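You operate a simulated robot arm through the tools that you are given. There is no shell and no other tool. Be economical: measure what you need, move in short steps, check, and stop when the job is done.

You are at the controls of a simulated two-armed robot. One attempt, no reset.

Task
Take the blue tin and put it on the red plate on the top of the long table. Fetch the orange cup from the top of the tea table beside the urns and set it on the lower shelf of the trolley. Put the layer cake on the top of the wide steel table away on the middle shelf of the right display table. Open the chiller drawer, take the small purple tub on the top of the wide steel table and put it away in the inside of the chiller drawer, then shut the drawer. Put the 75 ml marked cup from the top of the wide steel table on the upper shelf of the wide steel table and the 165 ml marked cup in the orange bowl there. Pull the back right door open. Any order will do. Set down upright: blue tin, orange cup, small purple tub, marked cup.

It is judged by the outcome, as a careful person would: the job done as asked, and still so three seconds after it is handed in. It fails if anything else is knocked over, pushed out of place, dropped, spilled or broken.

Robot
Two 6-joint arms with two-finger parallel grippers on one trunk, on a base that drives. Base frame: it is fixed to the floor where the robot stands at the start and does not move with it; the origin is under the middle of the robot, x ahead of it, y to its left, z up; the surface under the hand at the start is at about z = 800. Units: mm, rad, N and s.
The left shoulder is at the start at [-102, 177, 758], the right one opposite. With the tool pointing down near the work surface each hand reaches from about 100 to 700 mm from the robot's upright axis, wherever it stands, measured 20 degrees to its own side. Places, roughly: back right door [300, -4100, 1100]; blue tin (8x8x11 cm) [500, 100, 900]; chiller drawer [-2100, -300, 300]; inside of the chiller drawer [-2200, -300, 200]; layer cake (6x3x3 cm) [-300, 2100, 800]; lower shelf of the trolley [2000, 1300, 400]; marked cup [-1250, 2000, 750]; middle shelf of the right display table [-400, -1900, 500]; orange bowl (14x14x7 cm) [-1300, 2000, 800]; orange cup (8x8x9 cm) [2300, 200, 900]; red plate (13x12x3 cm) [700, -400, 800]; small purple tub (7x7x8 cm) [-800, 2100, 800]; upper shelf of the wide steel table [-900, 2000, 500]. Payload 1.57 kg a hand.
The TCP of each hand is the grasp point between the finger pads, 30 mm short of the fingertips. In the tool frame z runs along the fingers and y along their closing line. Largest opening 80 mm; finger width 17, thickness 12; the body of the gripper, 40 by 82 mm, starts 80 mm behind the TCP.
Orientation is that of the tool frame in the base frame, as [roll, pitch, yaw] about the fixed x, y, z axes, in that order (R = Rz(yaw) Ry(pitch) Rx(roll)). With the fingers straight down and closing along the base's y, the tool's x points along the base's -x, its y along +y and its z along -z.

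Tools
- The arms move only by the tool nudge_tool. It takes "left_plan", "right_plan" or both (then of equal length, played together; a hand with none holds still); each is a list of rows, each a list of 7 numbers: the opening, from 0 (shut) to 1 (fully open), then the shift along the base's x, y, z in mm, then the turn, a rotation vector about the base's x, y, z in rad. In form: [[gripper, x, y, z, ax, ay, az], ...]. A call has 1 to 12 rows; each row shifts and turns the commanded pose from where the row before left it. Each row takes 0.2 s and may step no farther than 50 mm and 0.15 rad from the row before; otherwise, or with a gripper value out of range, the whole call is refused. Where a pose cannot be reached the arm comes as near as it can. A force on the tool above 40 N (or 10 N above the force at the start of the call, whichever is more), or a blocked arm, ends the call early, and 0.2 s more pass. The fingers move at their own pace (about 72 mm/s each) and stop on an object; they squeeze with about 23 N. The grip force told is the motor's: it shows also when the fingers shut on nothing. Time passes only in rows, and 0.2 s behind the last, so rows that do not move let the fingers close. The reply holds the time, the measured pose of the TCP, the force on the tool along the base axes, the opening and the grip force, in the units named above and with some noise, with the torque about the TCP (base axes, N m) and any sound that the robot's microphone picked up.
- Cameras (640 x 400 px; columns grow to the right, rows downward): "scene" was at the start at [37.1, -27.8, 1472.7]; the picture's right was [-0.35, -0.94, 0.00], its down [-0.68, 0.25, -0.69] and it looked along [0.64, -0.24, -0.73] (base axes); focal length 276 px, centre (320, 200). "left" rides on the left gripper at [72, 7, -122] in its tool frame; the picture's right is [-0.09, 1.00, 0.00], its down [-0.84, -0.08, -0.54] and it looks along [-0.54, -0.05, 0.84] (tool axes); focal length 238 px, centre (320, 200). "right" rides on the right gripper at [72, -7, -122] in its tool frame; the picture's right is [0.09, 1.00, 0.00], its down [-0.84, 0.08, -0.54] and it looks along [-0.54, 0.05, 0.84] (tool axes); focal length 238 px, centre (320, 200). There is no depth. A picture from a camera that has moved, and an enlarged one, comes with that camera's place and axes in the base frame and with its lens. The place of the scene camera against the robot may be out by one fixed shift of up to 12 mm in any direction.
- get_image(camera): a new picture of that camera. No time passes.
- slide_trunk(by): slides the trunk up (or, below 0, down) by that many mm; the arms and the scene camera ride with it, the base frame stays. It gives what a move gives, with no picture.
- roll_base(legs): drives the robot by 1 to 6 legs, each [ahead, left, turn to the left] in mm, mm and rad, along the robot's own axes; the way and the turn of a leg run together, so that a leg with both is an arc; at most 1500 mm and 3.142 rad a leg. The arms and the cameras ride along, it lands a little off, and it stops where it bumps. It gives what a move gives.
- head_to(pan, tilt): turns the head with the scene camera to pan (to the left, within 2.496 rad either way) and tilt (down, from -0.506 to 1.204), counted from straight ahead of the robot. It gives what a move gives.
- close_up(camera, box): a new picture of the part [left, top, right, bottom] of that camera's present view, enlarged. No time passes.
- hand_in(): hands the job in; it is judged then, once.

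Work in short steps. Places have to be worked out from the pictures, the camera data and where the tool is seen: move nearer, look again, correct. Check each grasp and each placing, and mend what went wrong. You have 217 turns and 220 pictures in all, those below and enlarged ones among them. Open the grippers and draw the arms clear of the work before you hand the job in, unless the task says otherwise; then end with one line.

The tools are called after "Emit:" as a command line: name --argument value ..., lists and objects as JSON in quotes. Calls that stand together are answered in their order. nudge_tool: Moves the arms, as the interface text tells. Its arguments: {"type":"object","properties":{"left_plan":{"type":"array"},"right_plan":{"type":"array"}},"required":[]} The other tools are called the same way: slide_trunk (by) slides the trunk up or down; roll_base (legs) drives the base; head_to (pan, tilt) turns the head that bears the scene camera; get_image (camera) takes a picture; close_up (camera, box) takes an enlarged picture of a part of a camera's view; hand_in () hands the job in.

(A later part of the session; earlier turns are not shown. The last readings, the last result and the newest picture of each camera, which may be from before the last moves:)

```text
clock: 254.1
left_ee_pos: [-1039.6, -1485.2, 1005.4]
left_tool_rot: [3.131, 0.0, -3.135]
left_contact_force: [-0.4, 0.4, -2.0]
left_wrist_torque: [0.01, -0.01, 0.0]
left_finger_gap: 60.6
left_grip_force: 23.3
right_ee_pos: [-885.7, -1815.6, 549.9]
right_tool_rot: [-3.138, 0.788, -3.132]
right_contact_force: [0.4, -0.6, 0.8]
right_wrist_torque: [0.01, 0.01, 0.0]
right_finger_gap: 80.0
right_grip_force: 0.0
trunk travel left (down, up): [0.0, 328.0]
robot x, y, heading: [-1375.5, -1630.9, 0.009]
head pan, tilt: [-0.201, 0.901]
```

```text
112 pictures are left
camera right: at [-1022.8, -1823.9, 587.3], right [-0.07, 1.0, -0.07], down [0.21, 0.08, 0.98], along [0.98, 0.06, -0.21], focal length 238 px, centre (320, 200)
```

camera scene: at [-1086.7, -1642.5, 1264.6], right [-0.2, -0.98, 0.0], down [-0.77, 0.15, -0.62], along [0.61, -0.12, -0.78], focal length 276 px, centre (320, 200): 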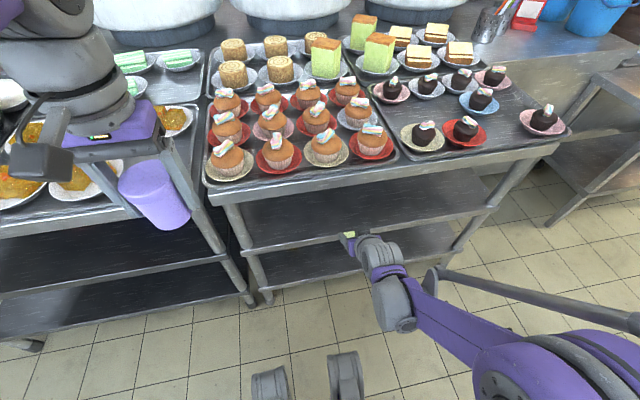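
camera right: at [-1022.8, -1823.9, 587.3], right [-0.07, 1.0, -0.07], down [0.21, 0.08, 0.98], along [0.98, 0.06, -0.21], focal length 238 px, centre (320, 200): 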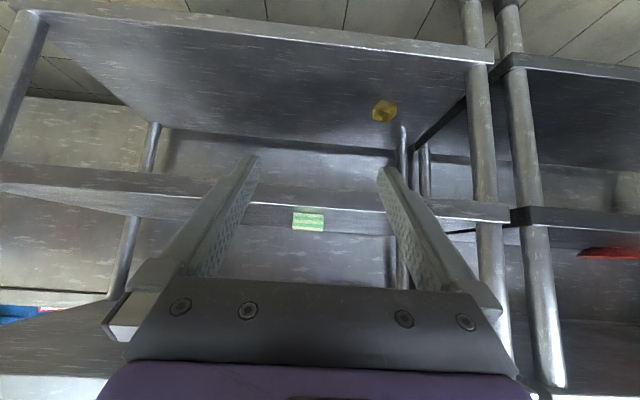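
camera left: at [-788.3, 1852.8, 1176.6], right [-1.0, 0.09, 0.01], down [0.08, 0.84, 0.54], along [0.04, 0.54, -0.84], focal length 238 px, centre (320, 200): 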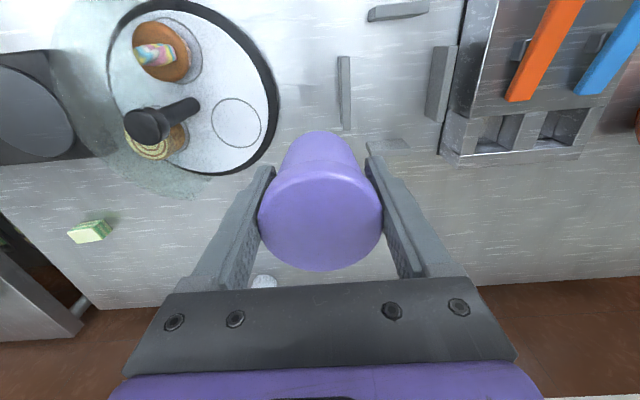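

The cake sits on the middle shelf. Now bring the right hand upright and compact, then drive to the chiller.

Emit:
nudge_tool --right_plan '[[1, -5, 0, 45, 0, 0.131, 0], [1, -5, 0, 45, 0, 0.131, 0], [1, -5, 0, 45, 0, 0.131, 0], [1, -5, 0, 45, 0, 0.131, 0], [1, -5, 0, 45, 0, 0.131, 0], [1, -5, 0, 45, 0, 0.131, 0], [1, -5, 0, 45, 0, 0, 0], [1, -5, 0, 40, 0, 0, 0], [1, 0, 0, 0, 0, 0, 0]]'

Emit:
roll_base --legs '[[50, 0, -0.009], [0, 1330, 0], [0, 0, 1.5708], [0, 0, 1.5708]]'

Emit:
head_to --pan 0.0 --tilt 0.8

Emit:
get_image --camera "scene"

```text
clock: 256.1
left_ee_pos: [-1039.3, -1485.5, 1005.0]
left_tool_rot: [3.131, -0.002, -3.135]
left_contact_force: [-0.4, -0.4, -1.7]
left_wrist_torque: [0.02, 0.02, -0.02]
left_finger_gap: 60.7
left_grip_force: 23.1
right_ee_pos: [-923.3, -1816.7, 906.4]
right_tool_rot: [3.139, 0.001, -3.137]
right_contact_force: [0.0, 0.0, 0.7]
right_wrist_torque: [0.0, -0.02, 0.01]
right_finger_gap: 80.3
right_grip_force: 0.1
trunk travel left (down, up): [0.0, 328.0]
robot x, y, heading: [-1377.1, -1629.5, 0.012]
head pan, tilt: [-0.201, 0.901]
```

```text
clock: 275.9
left_ee_pos: [-1660.8, -463.4, 1003.1]
left_tool_rot: [3.131, -0.002, -0.001]
left_contact_force: [0.2, -0.6, -1.4]
left_wrist_torque: [-0.02, 0.0, 0.03]
left_finger_gap: 60.4
left_grip_force: 23.2
right_ee_pos: [-1772.5, -129.7, 906.5]
right_tool_rot: [3.138, 0.001, -0.001]
right_contact_force: [0.3, -0.3, -1.1]
right_wrist_torque: [0.01, -0.02, 0.02]
right_finger_gap: 80.0
right_grip_force: 0.2
trunk travel left (down, up): [0.0, 328.0]
robot x, y, heading: [-1320.5, -322.4, 3.14]
head pan, tilt: [-0.201, 0.901]
```

```text
clock: 276.7
left_ee_pos: [-1661.0, -463.5, 1004.4]
left_tool_rot: [3.13, -0.002, -0.001]
left_contact_force: [-0.7, 0.2, -1.0]
left_wrist_torque: [-0.01, -0.01, 0.0]
left_finger_gap: 60.1
left_grip_force: 23.2
right_ee_pos: [-1773.7, -132.0, 905.2]
right_tool_rot: [3.139, -0.001, 0.0]
right_contact_force: [0.1, -0.5, 0.8]
right_wrist_torque: [0.0, 0.0, -0.01]
right_finger_gap: 80.0
right_grip_force: 0.1
trunk travel left (down, up): [0.0, 328.0]
robot x, y, heading: [-1320.8, -319.9, 3.141]
head pan, tilt: [0.0, 0.799]
```

```text
111 pictures are left
camera scene: at [-1411.6, -322.0, 1272.4], right [0.0, 1.0, 0.0], down [0.72, 0.0, -0.7], along [-0.7, 0.0, -0.72], focal length 276 px, centre (320, 200)
```

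scene: 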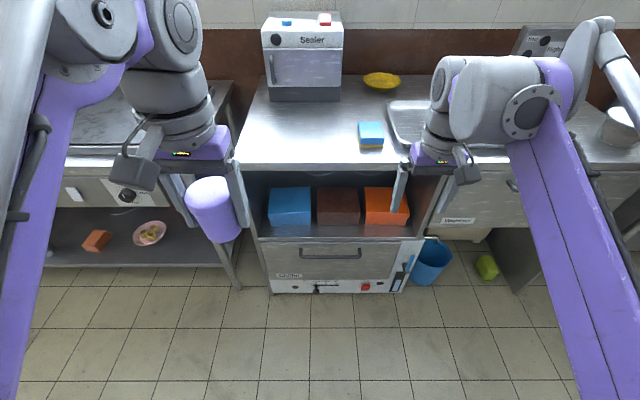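

The chiller drawer is ahead; handle bar near (-1965, -286, 411). I zoom in on the handle.

Emit:
close_up --camera "scene" --box '[250, 170, 420, 300]'

Emit:
get_image --camera "right"

```text
3.08 times, centred on (335, 235) of scene
camera zoom: at [-1411.6, -322.0, 1272.4], right [0.0, 1.0, 0.0], down [0.72, 0.0, -0.7], along [-0.7, 0.0, -0.72], focal length 848 px, centre (274, 92)
```

zoom: 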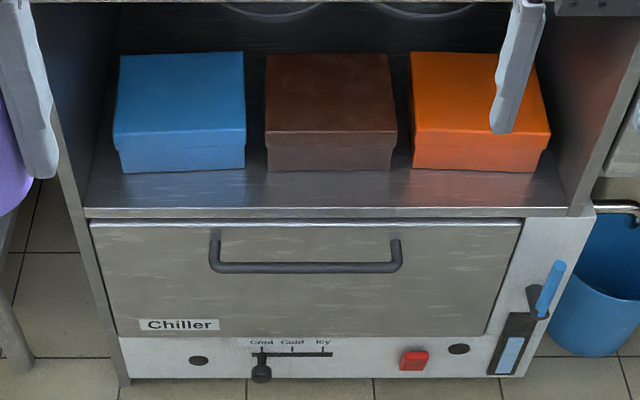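

```text
109 pictures are left
camera right: at [-1702.0, -125.2, 1028.9], right [0.09, -1.0, 0.0], down [-0.84, -0.07, 0.54], along [-0.54, -0.05, -0.84], focal length 238 px, centre (320, 200)
```

right: 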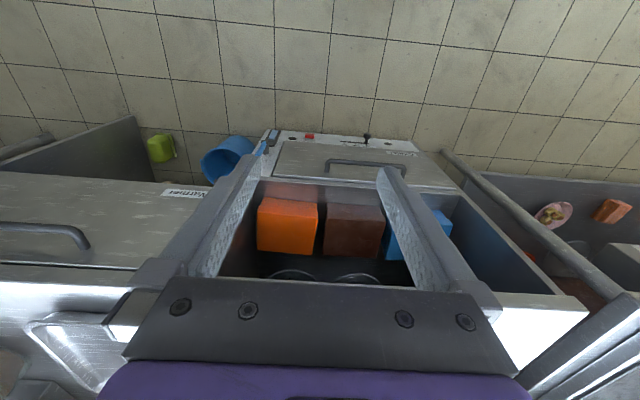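

Handle bar estimated at (-1981, -286, 374). I move the right hand lower over it for a closer look, shifting the left hand away.

Emit:
nudge_tool --right_plan '[[1, -10, -18, -35, 0, 0, 0], [1, -10, -18, -35, 0, 0, 0], [1, -10, -18, -35, 0, 0, 0], [0.5, -10, -18, -35, 0, 0, 0], [0.2, -10, -18, -35, 0, 0, 0], [0, -10, -18, -35, 0, 0, 0], [0, -10, -18, -35, 0, 0, 0], [0, -10, -18, -20, 0, 0, 0], [0, 0, 0, 0, 0, 0, 0]]' --left_plan '[[0, 0, -15, 0, 0, 0, 0], [0, 0, -15, 0, 0, 0, 0], [0, 0, -15, 0, 0, 0, 0], [0, 0, -15, 0, 0, 0, 0], [0, 0, -15, 0, 0, 0, 0], [0, 0, 0, 0, 0, 0, 0], [0, 0, 0, 0, 0, 0, 0], [0, 0, 0, 0, 0, 0, 0], [0, 0, 0, 0, 0, 0, 0]]'

Emit:
get_image --camera "right"

Emit:
get_image --camera "scene"

```text
clock: 278.7
left_ee_pos: [-1660.9, -538.2, 1004.6]
left_tool_rot: [3.13, -0.001, -0.003]
left_contact_force: [0.1, -0.6, -2.2]
left_wrist_torque: [0.04, 0.0, 0.01]
left_finger_gap: 60.1
left_grip_force: 22.4
right_ee_pos: [-1851.4, -275.8, 642.1]
right_tool_rot: [3.139, -0.001, -0.001]
right_contact_force: [-0.4, 0.1, 1.0]
right_wrist_torque: [0.0, 0.01, -0.03]
right_finger_gap: 0.1
right_grip_force: 21.1
trunk travel left (down, up): [0.0, 328.0]
robot x, y, heading: [-1324.8, -321.5, 3.137]
head pan, tilt: [0.0, 0.799]
```

```text
108 pictures are left
camera right: at [-1780.7, -269.8, 764.6], right [0.09, -1.0, 0.0], down [-0.84, -0.07, 0.54], along [-0.54, -0.05, -0.84], focal length 238 px, centre (320, 200)
```

right: 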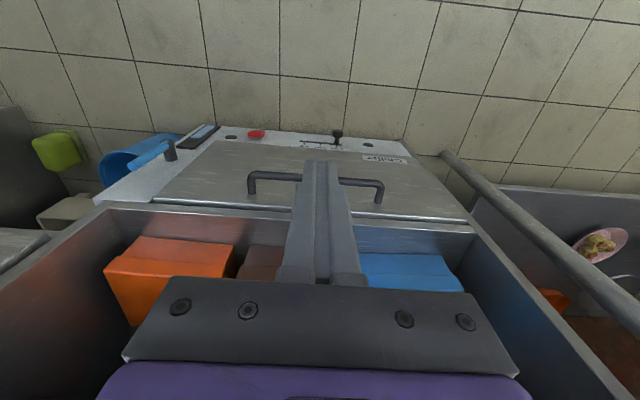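

```text
107 pictures are left
camera scene: at [-1411.5, -322.0, 1272.4], right [0.0, 1.0, 0.0], down [0.72, 0.0, -0.7], along [-0.7, 0.0, -0.72], focal length 276 px, centre (320, 200)
```

scene: 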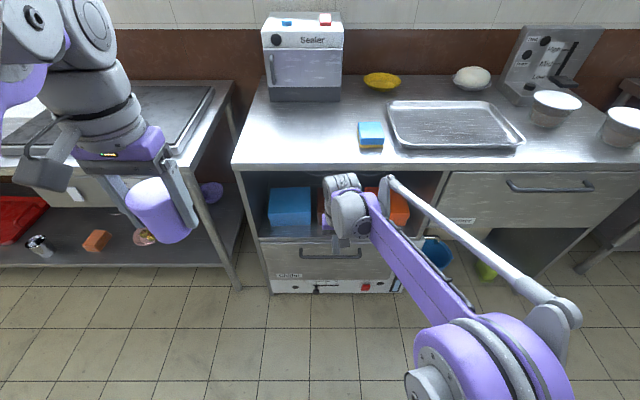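

Bar at (-1984, -287, 373), face x≈-2029, so ~37 mm clear gap behind the bar. I tilt 20° and bring the closed fingers above the gap.

Emit:
nudge_tool --right_plan '[[0, -10, -4, -40, 0, 0.117, 0], [0, -15, -4, -40, 0, 0.117, 0], [0, -25, -3, -40, 0, 0.117, 0], [0, -35, 0, -30, 0, 0, 0], [0, -35, 0, -10, 0, 0, 0], [0, -30, 0, 0, 0, 0, 0], [0, 0, 0, 0, 0, 0, 0]]'

Emit:
get_image --camera "right"

Emit:
close_up --camera "scene" --box '[250, 150, 420, 300]'

```text
clock: 280.1
left_ee_pos: [-1660.7, -537.8, 1003.5]
left_tool_rot: [3.13, 0.0, -0.001]
left_contact_force: [0.1, 0.5, -2.0]
left_wrist_torque: [-0.01, -0.04, 0.02]
left_finger_gap: 60.2
left_grip_force: 23.2
right_ee_pos: [-1991.8, -287.4, 481.1]
right_tool_rot: [3.137, 0.334, -0.004]
right_contact_force: [5.5, -0.2, 4.2]
right_wrist_torque: [-0.05, -0.08, 0.01]
right_finger_gap: 0.0
right_grip_force: 21.6
trunk travel left (down, up): [0.0, 328.0]
robot x, y, heading: [-1320.5, -318.6, 3.139]
head pan, tilt: [0.0, 0.799]
stopped in row 7 (right hand): the force on the tool passed its limit at 63 N (the readings are from after the stop); the commanded pose is now the measured one
```

```text
106 pictures are left
camera right: at [-1884.8, -281.8, 573.7], right [0.08, -1.0, -0.03], down [-0.61, -0.07, 0.79], along [-0.79, -0.05, -0.62], focal length 238 px, centre (320, 200)
```

right: 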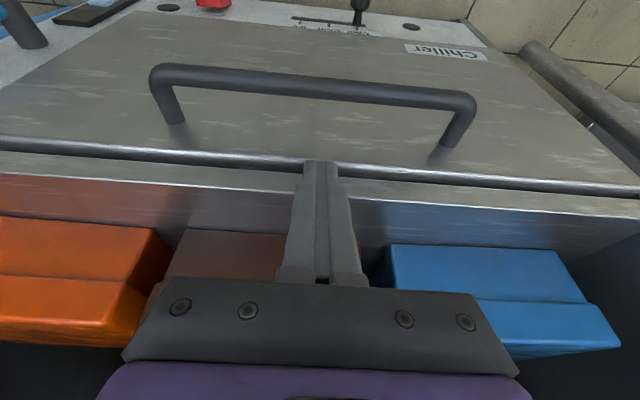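

```text
2.67 times, centred on (335, 225) of scene
camera zoom: at [-1410.9, -322.0, 1272.5], right [0.0, 1.0, 0.0], down [0.72, 0.0, -0.7], along [-0.7, 0.0, -0.72], focal length 735 px, centre (280, 133)
```

zoom: 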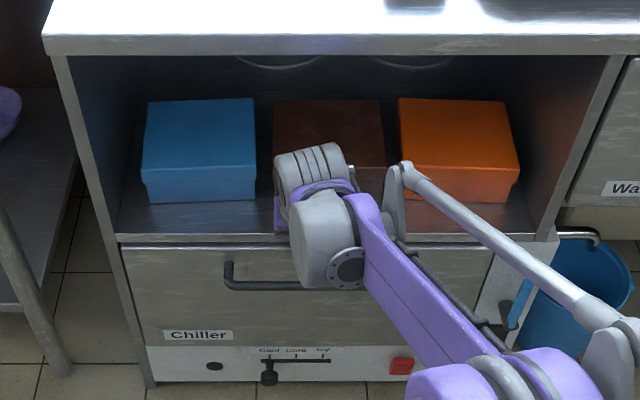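

Tips touched the lip above the drawer, so everything is ~15 mm nearer: bar at about (-1970, 405), face -2013. I back off 4 mm, check, then descend behind the bar.

Emit:
nudge_tool --right_plan '[[0, 4, 0, 0, 0, 0, 0], [0, 0, 0, -15, 0, 0, 0], [0, 0, 0, -15, 0, 0, 0], [0, 0, 0, 0, 0, 0, 0]]'

Emit:
get_image --camera "right"

```text
clock: 280.7
left_ee_pos: [-1661.7, -538.1, 1004.0]
left_tool_rot: [3.132, 0.0, -0.003]
left_contact_force: [0.7, -0.3, -1.5]
left_wrist_torque: [-0.02, -0.01, 0.01]
left_finger_gap: 60.1
left_grip_force: 22.8
right_ee_pos: [-1987.8, -286.5, 474.4]
right_tool_rot: [3.136, 0.338, -0.006]
right_contact_force: [12.5, 0.8, 18.2]
right_wrist_torque: [0.03, -0.08, -0.09]
right_finger_gap: 0.0
right_grip_force: 21.5
trunk travel left (down, up): [0.0, 328.0]
robot x, y, heading: [-1322.7, -323.2, 3.139]
head pan, tilt: [0.0, 0.799]
stopped in row 3 (right hand): the force on the tool passed its limit at 55 N (the readings are from after the stop); the commanded pose is now the measured one
```

```text
104 pictures are left
camera right: at [-1881.2, -281.8, 565.3], right [0.08, -1.0, -0.03], down [-0.61, -0.07, 0.79], along [-0.79, -0.05, -0.61], focal length 238 px, centre (320, 200)
```

right: 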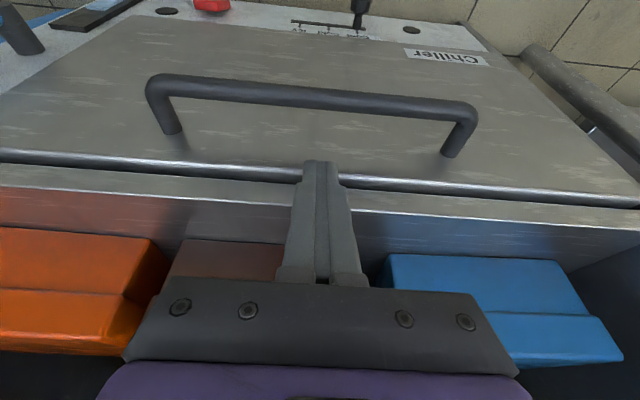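

The tips rest on the drawer panel's top edge; so the face is x≈-2001 and bar ≈(-1957, 417). I lift, shift 11 mm out, and descend into the gap.

Emit:
nudge_tool --right_plan '[[0, 0, 0, 5, 0, 0, 0], [0, 11, 0, 0, 0, 0, 0], [0, 0, 0, -14, 0, 0, 0], [0, 0, 0, -14, 0, 0, 0], [0, 0, 0, 0, 0, 0, 0]]'

Emit:
get_image --camera "right"

```text
clock: 281.9
left_ee_pos: [-1661.5, -537.6, 1004.0]
left_tool_rot: [3.13, -0.001, -0.004]
left_contact_force: [0.7, 0.9, -1.1]
left_wrist_torque: [0.01, -0.03, 0.03]
left_finger_gap: 60.1
left_grip_force: 23.1
right_ee_pos: [-1979.3, -287.2, 447.2]
right_tool_rot: [3.137, 0.338, -0.004]
right_contact_force: [-0.5, -0.1, -0.5]
right_wrist_torque: [0.02, 0.01, 0.0]
right_finger_gap: 0.0
right_grip_force: 21.2
trunk travel left (down, up): [0.0, 328.0]
robot x, y, heading: [-1319.4, -320.6, 3.139]
head pan, tilt: [0.0, 0.799]
```

```text
103 pictures are left
camera right: at [-1871.1, -281.0, 540.2], right [0.08, -1.0, -0.03], down [-0.61, -0.07, 0.79], along [-0.79, -0.05, -0.61], focal length 238 px, centre (320, 200)
```

right: 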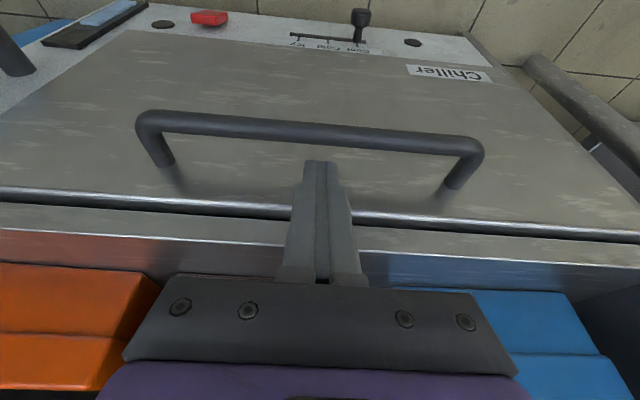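

Tips are now in front of the panel and behind the bar. Descend further 26 mm.

Emit:
nudge_tool --right_plan '[[0, 0, 0, -13, 0, 0, 0], [0, 0, 0, -14, 0, 0, 0], [0, 0, 0, 0, 0, 0, 0]]'

Emit:
get_image --camera "right"

```text
clock: 282.7
left_ee_pos: [-1661.1, -537.4, 1002.9]
left_tool_rot: [3.13, 0.0, -0.004]
left_contact_force: [0.6, -0.6, -1.4]
left_wrist_torque: [0.01, -0.07, -0.01]
left_finger_gap: 60.1
left_grip_force: 23.0
right_ee_pos: [-1978.6, -286.9, 421.6]
right_tool_rot: [3.138, 0.339, -0.005]
right_contact_force: [-1.9, -0.2, 1.7]
right_wrist_torque: [-0.02, 0.03, -0.02]
right_finger_gap: 0.0
right_grip_force: 21.3
trunk travel left (down, up): [0.0, 328.0]
robot x, y, heading: [-1324.4, -323.5, 3.141]
head pan, tilt: [0.0, 0.799]
```

```text
102 pictures are left
camera right: at [-1871.7, -280.9, 513.7], right [0.08, -1.0, -0.03], down [-0.61, -0.07, 0.79], along [-0.79, -0.05, -0.61], focal length 238 px, centre (320, 200)
```

right: 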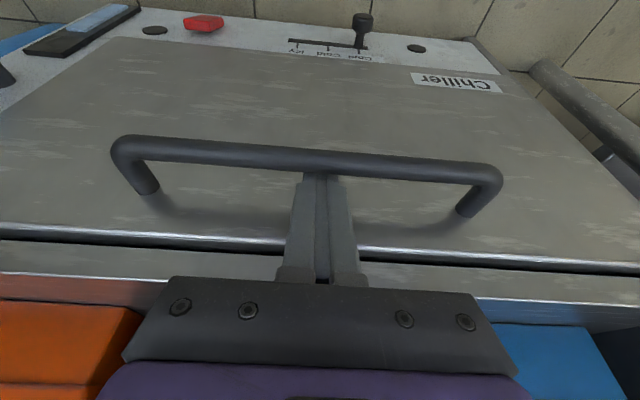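

Tips are hooked behind the bar. Go 8 mm deeper and pull by driving back 120.

Emit:
nudge_tool --right_plan '[[0, 0, 0, -8, 0, 0, 0], [0, 0, 0, 0, 0, 0, 0]]'

Emit:
roll_base --legs '[[-120, 0, 0]]'

Emit:
get_image --camera "right"

Emit:
get_image --camera "scene"

```text
clock: 283.3
left_ee_pos: [-1661.6, -536.6, 1004.0]
left_tool_rot: [3.132, 0.0, -0.003]
left_contact_force: [1.3, 0.8, -1.1]
left_wrist_torque: [0.03, 0.01, 0.03]
left_finger_gap: 60.4
left_grip_force: 22.8
right_ee_pos: [-1978.3, -286.4, 412.9]
right_tool_rot: [3.135, 0.338, -0.007]
right_contact_force: [-4.0, 0.2, 0.3]
right_wrist_torque: [0.01, -0.03, -0.01]
right_finger_gap: 0.0
right_grip_force: 21.1
trunk travel left (down, up): [0.0, 328.0]
robot x, y, heading: [-1323.0, -321.9, 3.143]
head pan, tilt: [0.0, 0.799]
```

```text
clock: 284.6
left_ee_pos: [-1542.5, -537.2, 1002.9]
left_tool_rot: [3.131, 0.0, -0.003]
left_contact_force: [-0.5, 0.1, -1.7]
left_wrist_torque: [-0.01, 0.02, 0.02]
left_finger_gap: 60.3
left_grip_force: 22.9
right_ee_pos: [-1859.1, -287.3, 414.7]
right_tool_rot: [3.136, 0.339, -0.004]
right_contact_force: [0.1, -0.1, -0.5]
right_wrist_torque: [0.02, 0.02, 0.03]
right_finger_gap: 0.1
right_grip_force: 21.5
trunk travel left (down, up): [0.0, 328.0]
robot x, y, heading: [-1204.2, -323.5, 3.138]
head pan, tilt: [0.0, 0.799]
```

```text
101 pictures are left
camera right: at [-1751.8, -282.1, 506.2], right [0.08, -1.0, -0.03], down [-0.61, -0.07, 0.79], along [-0.79, -0.05, -0.61], focal length 238 px, centre (320, 200)
```

right: 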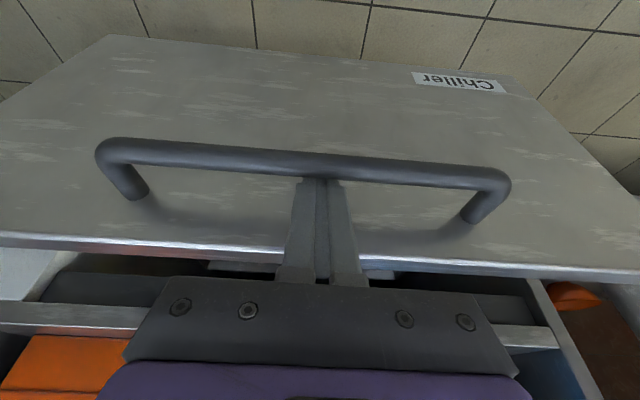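

```text
100 pictures are left
camera scene: at [-1292.1, -322.2, 1272.5], right [0.0, 1.0, 0.0], down [0.72, 0.0, -0.7], along [-0.7, 0.0, -0.72], focal length 276 px, centre (320, 200)
```

scene: 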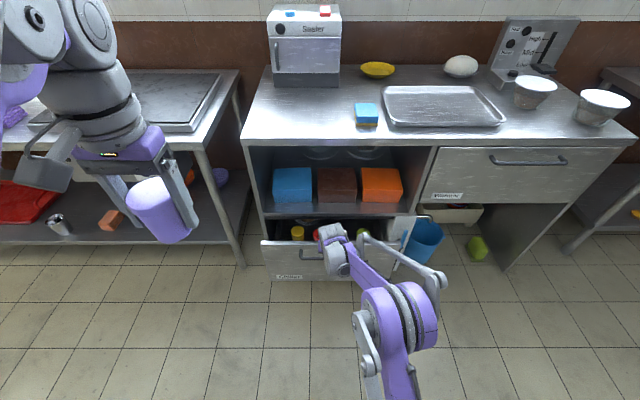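

The drawer is opening easily; there are things inside. Pull another 140 and look in.

Emit:
roll_base --legs '[[-140, 0, 0]]'

Emit:
get_image --camera "scene"

Emit:
close_up --camera "scene" --box '[240, 180, 440, 310]'

```text
clock: 285.9
left_ee_pos: [-1404.5, -538.9, 1003.4]
left_tool_rot: [3.131, 0.0, 0.0]
left_contact_force: [-0.1, -0.4, -1.0]
left_wrist_torque: [-0.02, 0.03, -0.01]
left_finger_gap: 60.2
left_grip_force: 22.5
right_ee_pos: [-1722.7, -287.4, 414.1]
right_tool_rot: [3.135, 0.34, -0.004]
right_contact_force: [-0.3, -0.1, 0.3]
right_wrist_torque: [0.02, 0.01, 0.0]
right_finger_gap: 0.0
right_grip_force: 21.7
trunk travel left (down, up): [0.0, 328.0]
robot x, y, heading: [-1063.9, -319.2, 3.137]
head pan, tilt: [0.0, 0.799]
```

```text
99 pictures are left
camera scene: at [-1155.4, -322.3, 1272.5], right [0.0, 1.0, 0.0], down [0.72, 0.0, -0.7], along [-0.7, 0.0, -0.72], focal length 276 px, centre (320, 200)
```

scene: 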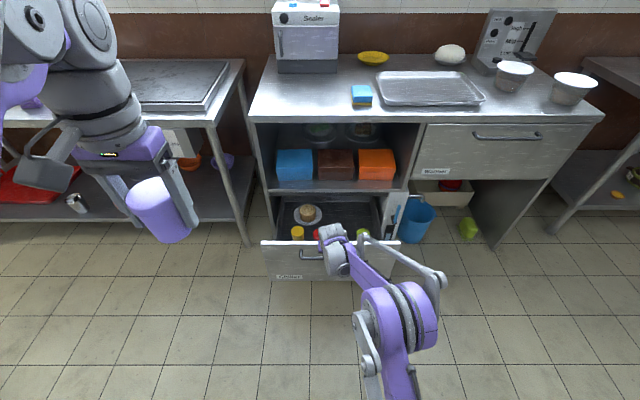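

```text
3.08 times, centred on (340, 245) of scene
camera zoom: at [-1155.4, -322.3, 1272.5], right [0.0, 1.0, 0.0], down [0.72, 0.0, -0.7], along [-0.7, 0.0, -0.72], focal length 848 px, centre (258, 62)
```

zoom: 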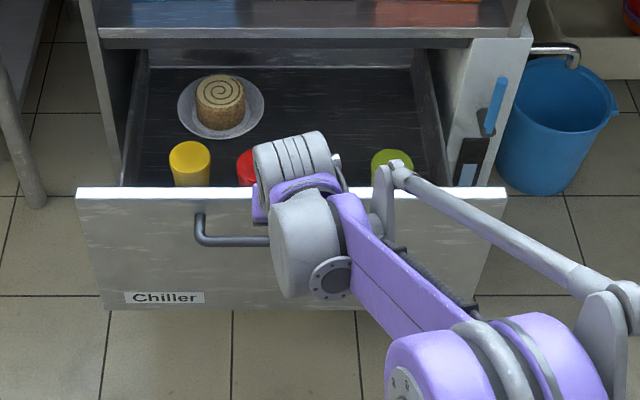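

Inside: a roll cake on a plate, yellow, red and green jars; free space at back right. I pull the drawer 100 further.

Emit:
roll_base --legs '[[-100, 0, 0]]'

Emit:
close_up --camera "scene" --box '[240, 160, 440, 290]'

Emit:
get_image --camera "right"

```text
clock: 287.0
left_ee_pos: [-1304.7, -538.2, 1003.2]
left_tool_rot: [3.132, 0.001, -0.001]
left_contact_force: [-0.2, -0.4, -1.1]
left_wrist_torque: [-0.01, 0.05, -0.03]
left_finger_gap: 60.0
left_grip_force: 23.3
right_ee_pos: [-1622.8, -289.0, 414.2]
right_tool_rot: [3.136, 0.341, -0.004]
right_contact_force: [-0.5, 0.0, -0.4]
right_wrist_torque: [0.0, 0.03, -0.01]
right_finger_gap: 0.1
right_grip_force: 21.2
trunk travel left (down, up): [0.0, 328.0]
robot x, y, heading: [-963.1, -327.0, -3.144]
head pan, tilt: [0.0, 0.799]
```

```text
3.08 times, centred on (340, 225) of scene
camera zoom: at [-1054.8, -322.5, 1272.5], right [0.0, 1.0, 0.0], down [0.72, 0.0, -0.7], along [-0.7, 0.0, -0.72], focal length 848 px, centre (258, 123)
```

zoom: 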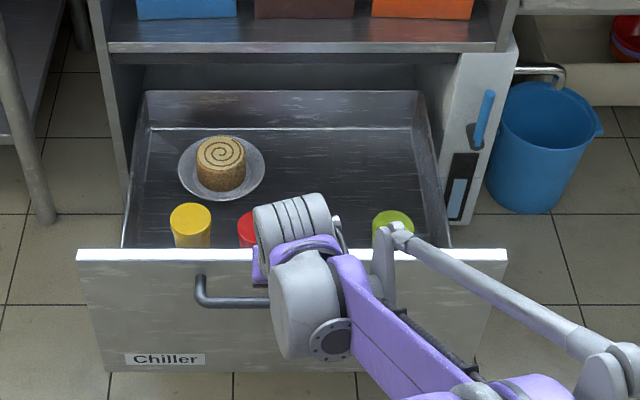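

```text
96 pictures are left
camera right: at [-1514.6, -282.7, 506.0], right [0.09, -1.0, -0.03], down [-0.61, -0.07, 0.79], along [-0.79, -0.05, -0.61], focal length 238 px, centre (320, 200)
```

right: 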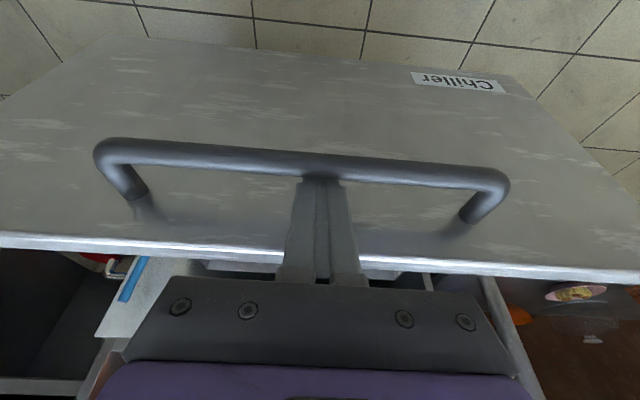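

Opened 360 mm; the back area is exposed. Unhook the right hand upward and pull it back.

Emit:
nudge_tool --right_plan '[[0, -2, 0, 20, 0, 0, 0], [0, 0, 0, 25, 0, 0, 0], [0, 0, 0, 35, 0, 0, 0], [0, 10, 0, 45, 0, -0.117, 0], [0, 10, 10, 45, 0, -0.117, 0], [0, 10, 15, 45, 0, -0.1, 0], [0, 10, 20, 40, 0, 0, 0], [0, 10, 20, 40, 0, 0, 0], [0, 10, 20, 40, 0, 0, 0], [0, 10, 20, 40, 0, 0, 0], [0, 0, 0, 0, 0, 0, 0]]'

Emit:
get_image --camera "scene"

```text
clock: 289.4
left_ee_pos: [-1304.7, -538.4, 1003.4]
left_tool_rot: [3.131, 0.0, 0.0]
left_contact_force: [0.4, -0.8, -1.9]
left_wrist_torque: [-0.01, -0.01, -0.02]
left_finger_gap: 60.1
left_grip_force: 23.2
right_ee_pos: [-1554.4, -185.2, 790.6]
right_tool_rot: [3.138, 0.006, -0.002]
right_contact_force: [0.4, 0.9, 0.6]
right_wrist_torque: [-0.01, -0.01, -0.01]
right_finger_gap: 0.0
right_grip_force: 21.3
trunk travel left (down, up): [0.0, 328.0]
robot x, y, heading: [-969.3, -325.1, -3.138]
head pan, tilt: [0.0, 0.799]
```

```text
95 pictures are left
camera scene: at [-1055.6, -322.5, 1272.4], right [0.0, 1.0, 0.0], down [0.72, 0.0, -0.7], along [-0.7, 0.0, -0.72], focal length 276 px, centre (320, 200)
```

scene: 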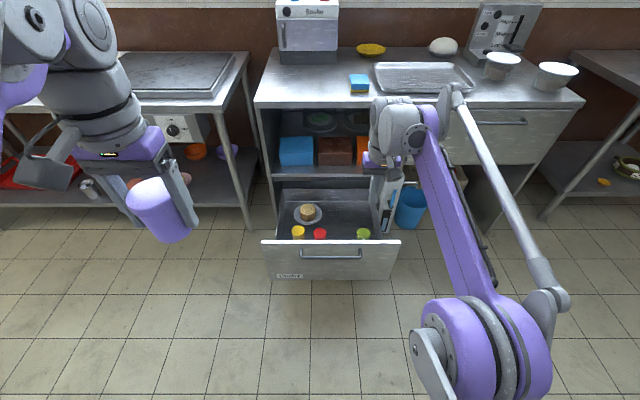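

Drawer stays open. Retract the right hand more, then reposition the base for the left hand.

Emit:
nudge_tool --right_plan '[[0, 35, 15, 20, 0, 0, 0], [0, 35, 15, 20, 0, 0, 0], [0, 35, 15, 20, 0, 0, 0], [0, 35, 15, 20, 0, 0, 0], [0, 35, 15, 20, 0, 0, 0], [0, 0, 0, 0, 0, 0, 0]]'

Emit:
roll_base --legs '[[0, -210, 0], [320, 0, 0]]'

Emit:
get_image --camera "scene"

Emit:
get_image --camera "left"

```text
clock: 290.8
left_ee_pos: [-1306.3, -538.0, 1003.2]
left_tool_rot: [3.131, 0.0, -0.001]
left_contact_force: [-0.9, 0.0, -1.8]
left_wrist_torque: [0.0, -0.02, 0.03]
left_finger_gap: 60.3
left_grip_force: 22.4
right_ee_pos: [-1379.0, -110.0, 888.1]
right_tool_rot: [3.138, 0.004, -0.004]
right_contact_force: [-0.2, -1.0, 0.4]
right_wrist_torque: [0.0, -0.02, -0.01]
right_finger_gap: 0.0
right_grip_force: 21.4
trunk travel left (down, up): [0.0, 328.0]
robot x, y, heading: [-973.4, -321.9, -3.139]
head pan, tilt: [0.0, 0.799]
```

```text
clock: 295.0
left_ee_pos: [-1626.2, -328.8, 1003.7]
left_tool_rot: [3.133, -0.001, -0.004]
left_contact_force: [0.4, 0.6, -1.1]
left_wrist_torque: [0.0, -0.04, -0.03]
left_finger_gap: 60.2
left_grip_force: 23.1
right_ee_pos: [-1700.0, 98.9, 887.7]
right_tool_rot: [3.138, 0.005, -0.006]
right_contact_force: [-0.3, -0.6, 0.5]
right_wrist_torque: [0.03, 0.01, -0.01]
right_finger_gap: 0.0
right_grip_force: 21.5
trunk travel left (down, up): [0.0, 328.0]
robot x, y, heading: [-1283.6, -114.3, 3.14]
head pan, tilt: [0.0, 0.799]
```

```text
94 pictures are left
camera scene: at [-1376.6, -113.2, 1272.4], right [0.0, 1.0, 0.0], down [0.72, 0.0, -0.7], along [-0.7, 0.0, -0.72], focal length 276 px, centre (320, 200)
```

scene: 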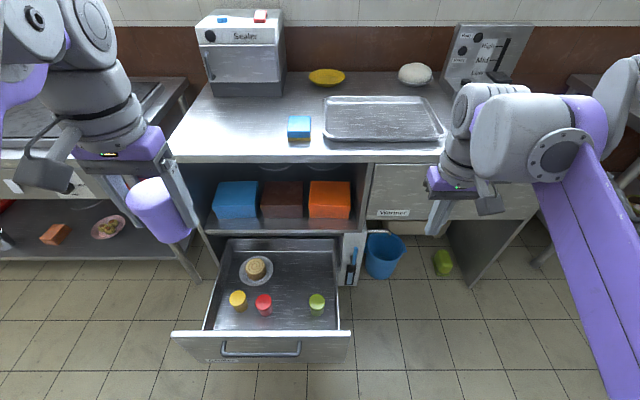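

```text
93 pictures are left
camera left: at [-1553.9, -335.0, 1124.9], right [-0.09, -1.0, 0.01], down [-0.84, 0.09, 0.54], along [-0.54, 0.04, -0.84], focal length 238 px, centre (320, 200)
```

left: 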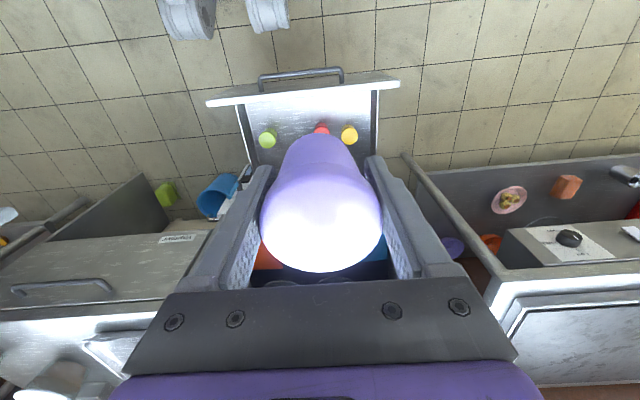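

Clear view: jars at x≈-1816, plate at (-1990, -385). I choose the free spot (-1905, -215) and move the left hand above it.

Emit:
nudge_tool --left_plan '[[0, -40, 16, 0, 0, 0, 0], [0, -40, 16, 0, 0, 0, 0], [0, -40, 16, 0, 0, 0, 0], [0, -40, 16, -10, 0, 0, 0], [0, -40, 16, -20, 0, 0, 0], [0, -40, 16, -25, 0, 0, 0], [0, -40, 18, -20, 0, 0, 0], [0, 0, 0, -45, 0, 0, 0], [0, 0, 0, -45, 0, 0, 0], [0, 0, 0, -45, 0, 0, 0], [0, 0, 0, 0, 0, 0, 0]]'

Emit:
get_image --camera "scene"

Emit:
get_image --camera "left"

```text
clock: 297.4
left_ee_pos: [-1843.9, -221.6, 739.3]
left_tool_rot: [3.131, 0.0, -0.002]
left_contact_force: [-0.1, -0.3, -2.5]
left_wrist_torque: [-0.02, -0.03, 0.0]
left_finger_gap: 60.2
left_grip_force: 23.4
left hand out of reach, approached as far as the arm can: row 3, 4, 5, 6, 7
right_ee_pos: [-1699.0, 100.1, 888.7]
right_tool_rot: [3.138, 0.005, -0.006]
right_contact_force: [-1.0, -0.3, 0.5]
right_wrist_torque: [-0.01, -0.02, -0.02]
right_finger_gap: 0.0
right_grip_force: 21.2
trunk travel left (down, up): [0.0, 328.0]
robot x, y, heading: [-1286.2, -110.2, 3.138]
head pan, tilt: [0.0, 0.799]
```

```text
92 pictures are left
camera scene: at [-1376.0, -113.2, 1272.4], right [0.0, 1.0, 0.0], down [0.72, 0.0, -0.7], along [-0.7, 0.0, -0.72], focal length 276 px, centre (320, 200)
```

scene: 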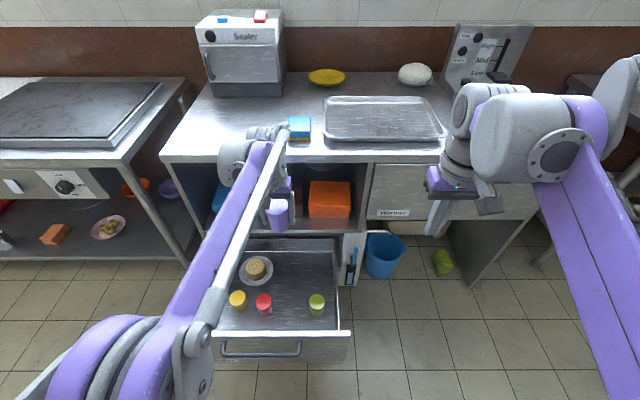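

```text
91 pictures are left
camera left: at [-1772.7, -228.2, 862.3], right [-0.09, -1.0, 0.01], down [-0.84, 0.09, 0.54], along [-0.54, 0.04, -0.84], focal length 238 px, centre (320, 200)
```

left: 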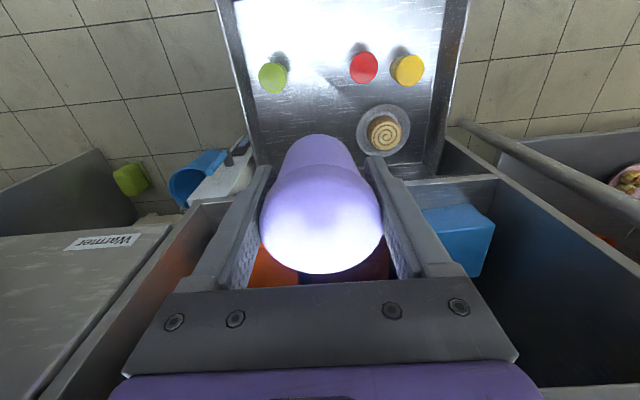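

Continue: lower to z≈500 while moving to x≈-1905.

Emit:
nudge_tool --left_plan '[[0, 0, 0, -45, 0, 0, 0], [0, -10, 2, -45, 0, 0, 0], [0, -15, 2, -45, 0, 0, 0], [0, -18, 2, -40, 0, 0, 0], [0, -18, 0, -35, 0, 0, 0], [0, 0, 0, -30, 0, 0, 0], [0, 0, 0, 0, 0, 0, 0]]'

Emit:
get_image --camera "left"

Emit:
get_image --camera "scene"

```text
clock: 299.0
left_ee_pos: [-1905.3, -216.5, 501.9]
left_tool_rot: [3.13, 0.0, -0.003]
left_contact_force: [-0.2, 0.0, -1.7]
left_wrist_torque: [0.03, -0.03, 0.0]
left_finger_gap: 60.2
left_grip_force: 23.5
right_ee_pos: [-1698.9, 100.1, 887.7]
right_tool_rot: [3.137, 0.006, -0.006]
right_contact_force: [0.9, 0.6, 0.7]
right_wrist_torque: [0.04, 0.03, 0.02]
right_finger_gap: 0.0
right_grip_force: 21.5
trunk travel left (down, up): [0.0, 328.0]
robot x, y, heading: [-1287.8, -115.9, 3.138]
head pan, tilt: [0.0, 0.799]
```

```text
90 pictures are left
camera left: at [-1834.1, -223.1, 624.4], right [-0.09, -1.0, 0.01], down [-0.84, 0.09, 0.54], along [-0.54, 0.04, -0.84], focal length 238 px, centre (320, 200)
```

left: 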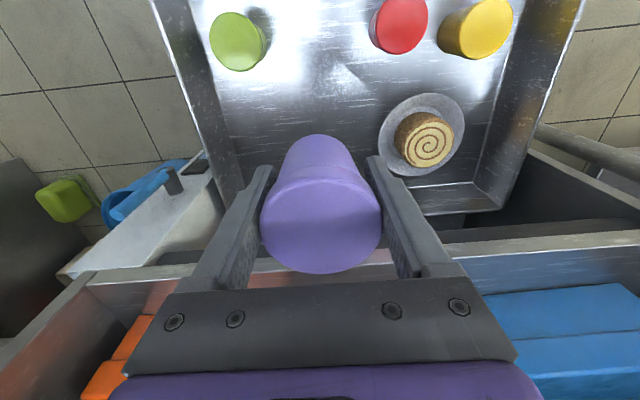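

```text
89 pictures are left
camera scene: at [-1376.1, -113.2, 1272.4], right [0.0, 1.0, 0.0], down [0.72, 0.0, -0.7], along [-0.7, 0.0, -0.72], focal length 276 px, centre (320, 200)
```

scene: 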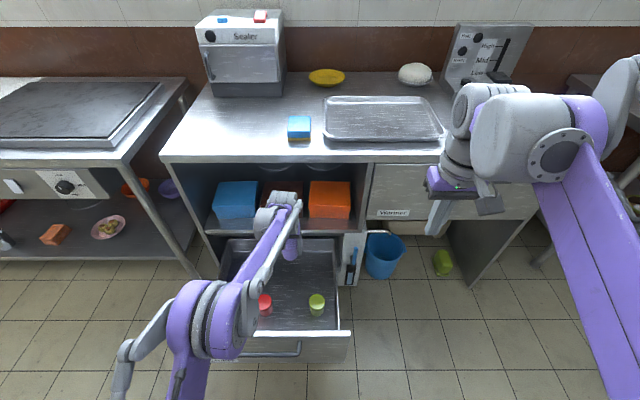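

Good clearance all round. Lower to z≈300.

Emit:
nudge_tool --left_plan '[[0, 0, 0, -35, 0, 0, 0], [0, 0, 0, -35, 0, 0, 0], [0, 0, 0, -35, 0, 0, 0], [0, 0, 0, -35, 0, 0, 0], [0, 0, 0, -30, 0, 0, 0], [0, 0, 0, -20, 0, 0, 0], [0, 0, 0, 0, 0, 0, 0]]'

Emit:
get_image --camera "left"

```text
clock: 300.6
left_ee_pos: [-1905.7, -214.4, 312.4]
left_tool_rot: [3.132, 0.0, -0.003]
left_contact_force: [-0.1, -0.9, -2.7]
left_wrist_torque: [-0.02, -0.05, -0.03]
left_finger_gap: 60.3
left_grip_force: 23.2
right_ee_pos: [-1699.8, 99.8, 887.8]
right_tool_rot: [3.137, 0.005, -0.006]
right_contact_force: [0.7, 0.0, 0.6]
right_wrist_torque: [0.02, -0.02, 0.0]
right_finger_gap: 0.2
right_grip_force: 21.7
trunk travel left (down, up): [0.0, 328.0]
robot x, y, heading: [-1290.1, -113.4, 3.135]
head pan, tilt: [0.0, 0.799]
```

```text
88 pictures are left
camera left: at [-1832.8, -221.4, 434.2], right [-0.09, -1.0, 0.01], down [-0.84, 0.09, 0.54], along [-0.54, 0.04, -0.84], focal length 238 px, centre (320, 200)
```

left: 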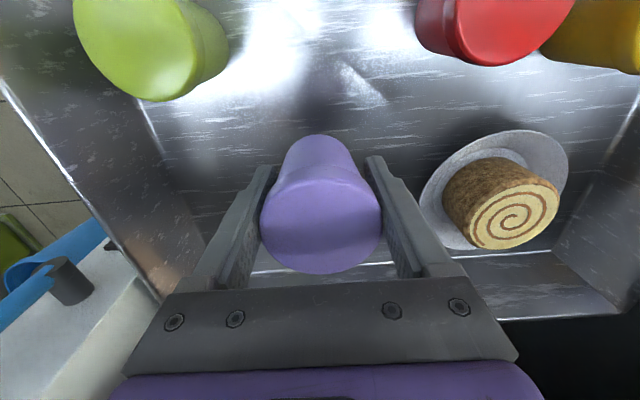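

Emit:
nudge_tool --left_plan '[[0, 0, 0, -12, 0, 0, 0], [0, 0, 0, -10, 0, 0, 0], [0, 0, 0, -7, 0, 0, 0], [0, 0, 0, -4, 0, 0, 0], [0, 0, 0, 0, 0, 0, 0]]'

Emit:
nudge_tool --left_plan '[[0, 0, 0, -4, 0, 0, 0], [0, 0, 0, -4, 0, 0, 0], [0, 0, 0, 0, 0, 0, 0]]'

Emit:
get_image --camera "left"

```text
clock: 301.8
left_ee_pos: [-1905.4, -215.0, 279.7]
left_tool_rot: [3.13, -0.001, -0.003]
left_contact_force: [-0.3, 0.2, -2.3]
left_wrist_torque: [-0.01, 0.0, -0.02]
left_finger_gap: 60.2
left_grip_force: 22.8
right_ee_pos: [-1699.7, 98.8, 887.4]
right_tool_rot: [3.137, 0.005, -0.006]
right_contact_force: [-0.8, 0.3, 0.5]
right_wrist_torque: [0.01, 0.02, 0.04]
right_finger_gap: 0.2
right_grip_force: 22.0
trunk travel left (down, up): [0.0, 328.0]
robot x, y, heading: [-1284.4, -114.9, 3.141]
head pan, tilt: [0.0, 0.799]
```

```text
clock: 302.6
left_ee_pos: [-1905.2, -215.4, 271.9]
left_tool_rot: [3.131, 0.0, -0.004]
left_contact_force: [0.1, -0.4, -2.8]
left_wrist_torque: [-0.03, 0.02, 0.03]
left_finger_gap: 60.2
left_grip_force: 22.9
right_ee_pos: [-1699.3, 98.9, 888.2]
right_tool_rot: [3.137, 0.005, -0.004]
right_contact_force: [0.3, -1.0, 0.9]
right_wrist_torque: [0.0, 0.02, 0.02]
right_finger_gap: 0.1
right_grip_force: 21.3
trunk travel left (down, up): [0.0, 328.0]
robot x, y, heading: [-1286.9, -112.3, 3.14]
head pan, tilt: [0.0, 0.799]
```

```text
87 pictures are left
camera left: at [-1833.5, -221.5, 393.2], right [-0.09, -1.0, 0.01], down [-0.84, 0.09, 0.54], along [-0.54, 0.04, -0.84], focal length 238 px, centre (320, 200)
```

left: 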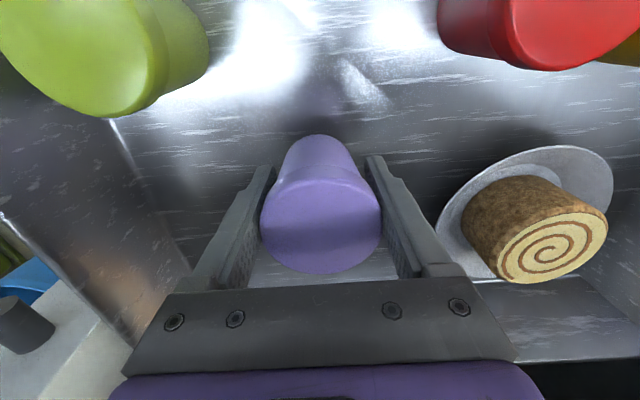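

Emit:
nudge_tool --left_plan '[[0, 0, 0, -4, 0, 0, 0], [0, 0, 0, -4, 0, 0, 0], [0, 0, 0, 0, 0, 0, 0]]'

Emit:
nudge_tool --left_plan '[[0, 0, 0, -4, 0, 0, 0], [0, 0, 0, -4, 0, 0, 0], [0, 0, 0, 0, 0, 0, 0]]'

Emit:
nudge_tool --left_plan '[[0, 0, 0, -4, 0, 0, 0], [0, 0, 0, -3, 0, 0, 0], [0, 0, 0, 0, 0, 0, 0]]'

```text
clock: 303.4
left_ee_pos: [-1905.6, -214.3, 264.6]
left_tool_rot: [3.131, 0.0, -0.002]
left_contact_force: [1.1, -0.1, -2.1]
left_wrist_torque: [0.0, -0.02, 0.01]
left_finger_gap: 60.1
left_grip_force: 23.0
right_ee_pos: [-1700.1, 98.4, 888.1]
right_tool_rot: [3.138, 0.005, -0.006]
right_contact_force: [-0.7, -1.0, -0.5]
right_wrist_torque: [0.0, 0.03, -0.03]
right_finger_gap: 0.0
right_grip_force: 21.0
trunk travel left (down, up): [0.0, 328.0]
robot x, y, heading: [-1286.9, -114.3, 3.136]
head pan, tilt: [0.0, 0.799]
```

```text
clock: 304.2
left_ee_pos: [-1904.2, -215.9, 256.4]
left_tool_rot: [3.131, 0.0, -0.004]
left_contact_force: [0.0, -0.1, -1.4]
left_wrist_torque: [0.01, 0.02, 0.02]
left_finger_gap: 60.3
left_grip_force: 22.8
right_ee_pos: [-1699.1, 99.0, 887.0]
right_tool_rot: [3.14, 0.004, -0.003]
right_contact_force: [0.6, 0.0, -0.1]
right_wrist_torque: [-0.02, -0.04, -0.01]
right_finger_gap: 0.1
right_grip_force: 21.2
trunk travel left (down, up): [0.0, 328.0]
robot x, y, heading: [-1285.2, -116.8, 3.134]
head pan, tilt: [0.0, 0.799]
```

```text
clock: 305.0
left_ee_pos: [-1905.2, -215.2, 249.9]
left_tool_rot: [3.131, -0.001, -0.003]
left_contact_force: [-0.5, -0.2, -2.3]
left_wrist_torque: [-0.03, -0.02, -0.02]
left_finger_gap: 59.9
left_grip_force: 23.0
right_ee_pos: [-1699.5, 99.8, 888.1]
right_tool_rot: [3.139, 0.004, -0.006]
right_contact_force: [0.2, -0.3, 0.5]
right_wrist_torque: [-0.02, -0.03, -0.03]
right_finger_gap: 0.0
right_grip_force: 20.7
trunk travel left (down, up): [0.0, 328.0]
robot x, y, heading: [-1285.8, -114.3, 3.135]
head pan, tilt: [0.0, 0.799]
```

Emit:
get_image --camera "left"

Emit:
nudge_tool --left_plan '[[0, 0, 0, -4, 0, 0, 0], [0, 0, 0, -3, 0, 0, 0], [0, 0, 0, 0, 0, 0, 0]]'

Emit:
nudge_tool --left_plan '[[0, 0, 0, -4, 0, 0, 0], [0, 0, 0, -3, 0, 0, 0], [0, 0, 0, 0, 0, 0, 0]]'

```text
86 pictures are left
camera left: at [-1833.2, -221.9, 371.5], right [-0.09, -1.0, 0.01], down [-0.84, 0.09, 0.54], along [-0.54, 0.04, -0.84], focal length 238 px, centre (320, 200)
```

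left: 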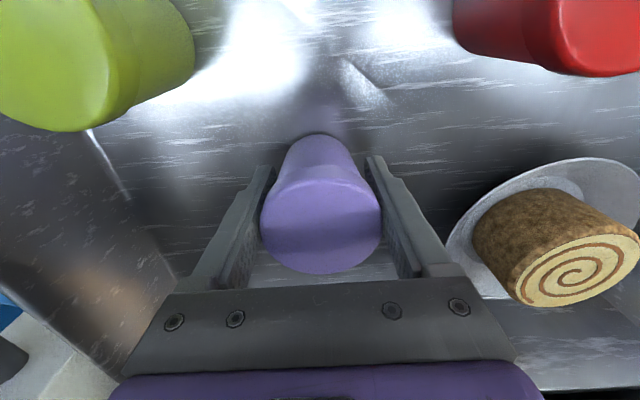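

```text
clock: 305.8
left_ee_pos: [-1905.6, -213.8, 244.2]
left_tool_rot: [3.131, 0.0, -0.004]
left_contact_force: [-1.8, 5.3, 17.4]
left_wrist_torque: [-0.11, 0.08, -0.07]
left_finger_gap: 60.3
left_grip_force: 23.3
right_ee_pos: [-1697.7, 99.4, 888.6]
right_tool_rot: [3.139, 0.008, -0.008]
right_contact_force: [0.6, -0.6, 0.3]
right_wrist_torque: [0.01, -0.03, 0.01]
right_finger_gap: 0.0
right_grip_force: 21.4
trunk travel left (down, up): [0.0, 328.0]
robot x, y, heading: [-1287.5, -111.8, 3.147]
head pan, tilt: [0.0, 0.799]
```

```text
clock: 306.6
left_ee_pos: [-1904.4, -216.6, 236.1]
left_tool_rot: [3.131, 0.0, -0.002]
left_contact_force: [0.8, 1.5, 16.0]
left_wrist_torque: [-0.02, 0.09, 0.01]
left_finger_gap: 60.4
left_grip_force: 22.8
right_ee_pos: [-1698.0, 98.8, 888.0]
right_tool_rot: [3.137, 0.005, -0.004]
right_contact_force: [-0.3, 0.5, 1.1]
right_wrist_torque: [-0.01, 0.04, -0.01]
right_finger_gap: 0.0
right_grip_force: 21.0
trunk travel left (down, up): [0.0, 328.0]
robot x, y, heading: [-1282.3, -111.7, 3.142]
head pan, tilt: [0.0, 0.799]
```

Contact with the drawer floor. Open and rise straight up.

Emit:
nudge_tool --left_plan '[[0, 0, 0, 2, 0, 0, 0], [0.9, 0, 0, 0, 0, 0, 0], [1, 0, 0, 0, 0, 0, 0], [1, 0, 0, 0, 0, 0, 0], [1, 0, 0, 20, 0, 0, 0], [1, 0, 0, 35, 0, 0, 0], [1, 0, 0, 45, 0, 0, 0], [1, 0, 0, 45, 0, 0, 0], [1, 0, 0, 45, 0, 0, 0], [1, 0, 0, 45, 0, 0, 0], [1, 10, 0, 45, 0, 0, 0], [1, 15, 0, 45, 0, 0, 0]]'

Emit:
get_image --camera "left"

```text
clock: 309.2
left_ee_pos: [-1880.0, -215.2, 562.9]
left_tool_rot: [3.134, 0.001, -0.001]
left_contact_force: [0.3, -0.2, -0.4]
left_wrist_torque: [0.01, -0.01, 0.0]
left_finger_gap: 79.9
left_grip_force: 0.0
right_ee_pos: [-1698.6, 100.1, 888.3]
right_tool_rot: [3.139, 0.006, -0.005]
right_contact_force: [-0.4, -1.2, -0.2]
right_wrist_torque: [0.0, 0.02, -0.03]
right_finger_gap: 0.1
right_grip_force: 21.6
trunk travel left (down, up): [0.0, 328.0]
robot x, y, heading: [-1284.6, -116.4, 3.138]
head pan, tilt: [0.0, 0.799]
```

```text
85 pictures are left
camera left: at [-1807.6, -221.8, 684.1], right [-0.09, -1.0, 0.01], down [-0.84, 0.09, 0.54], along [-0.54, 0.04, -0.84], focal length 238 px, centre (320, 200)
```

left: 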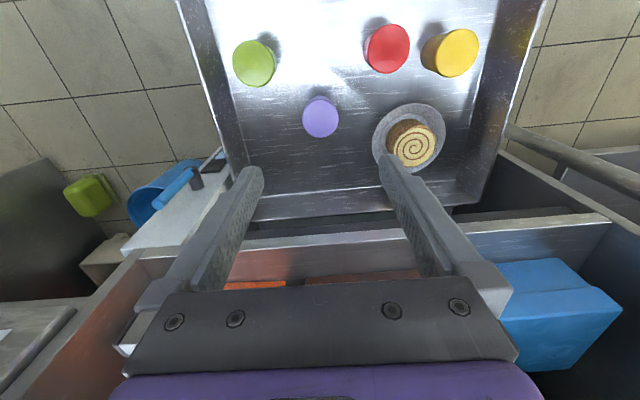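

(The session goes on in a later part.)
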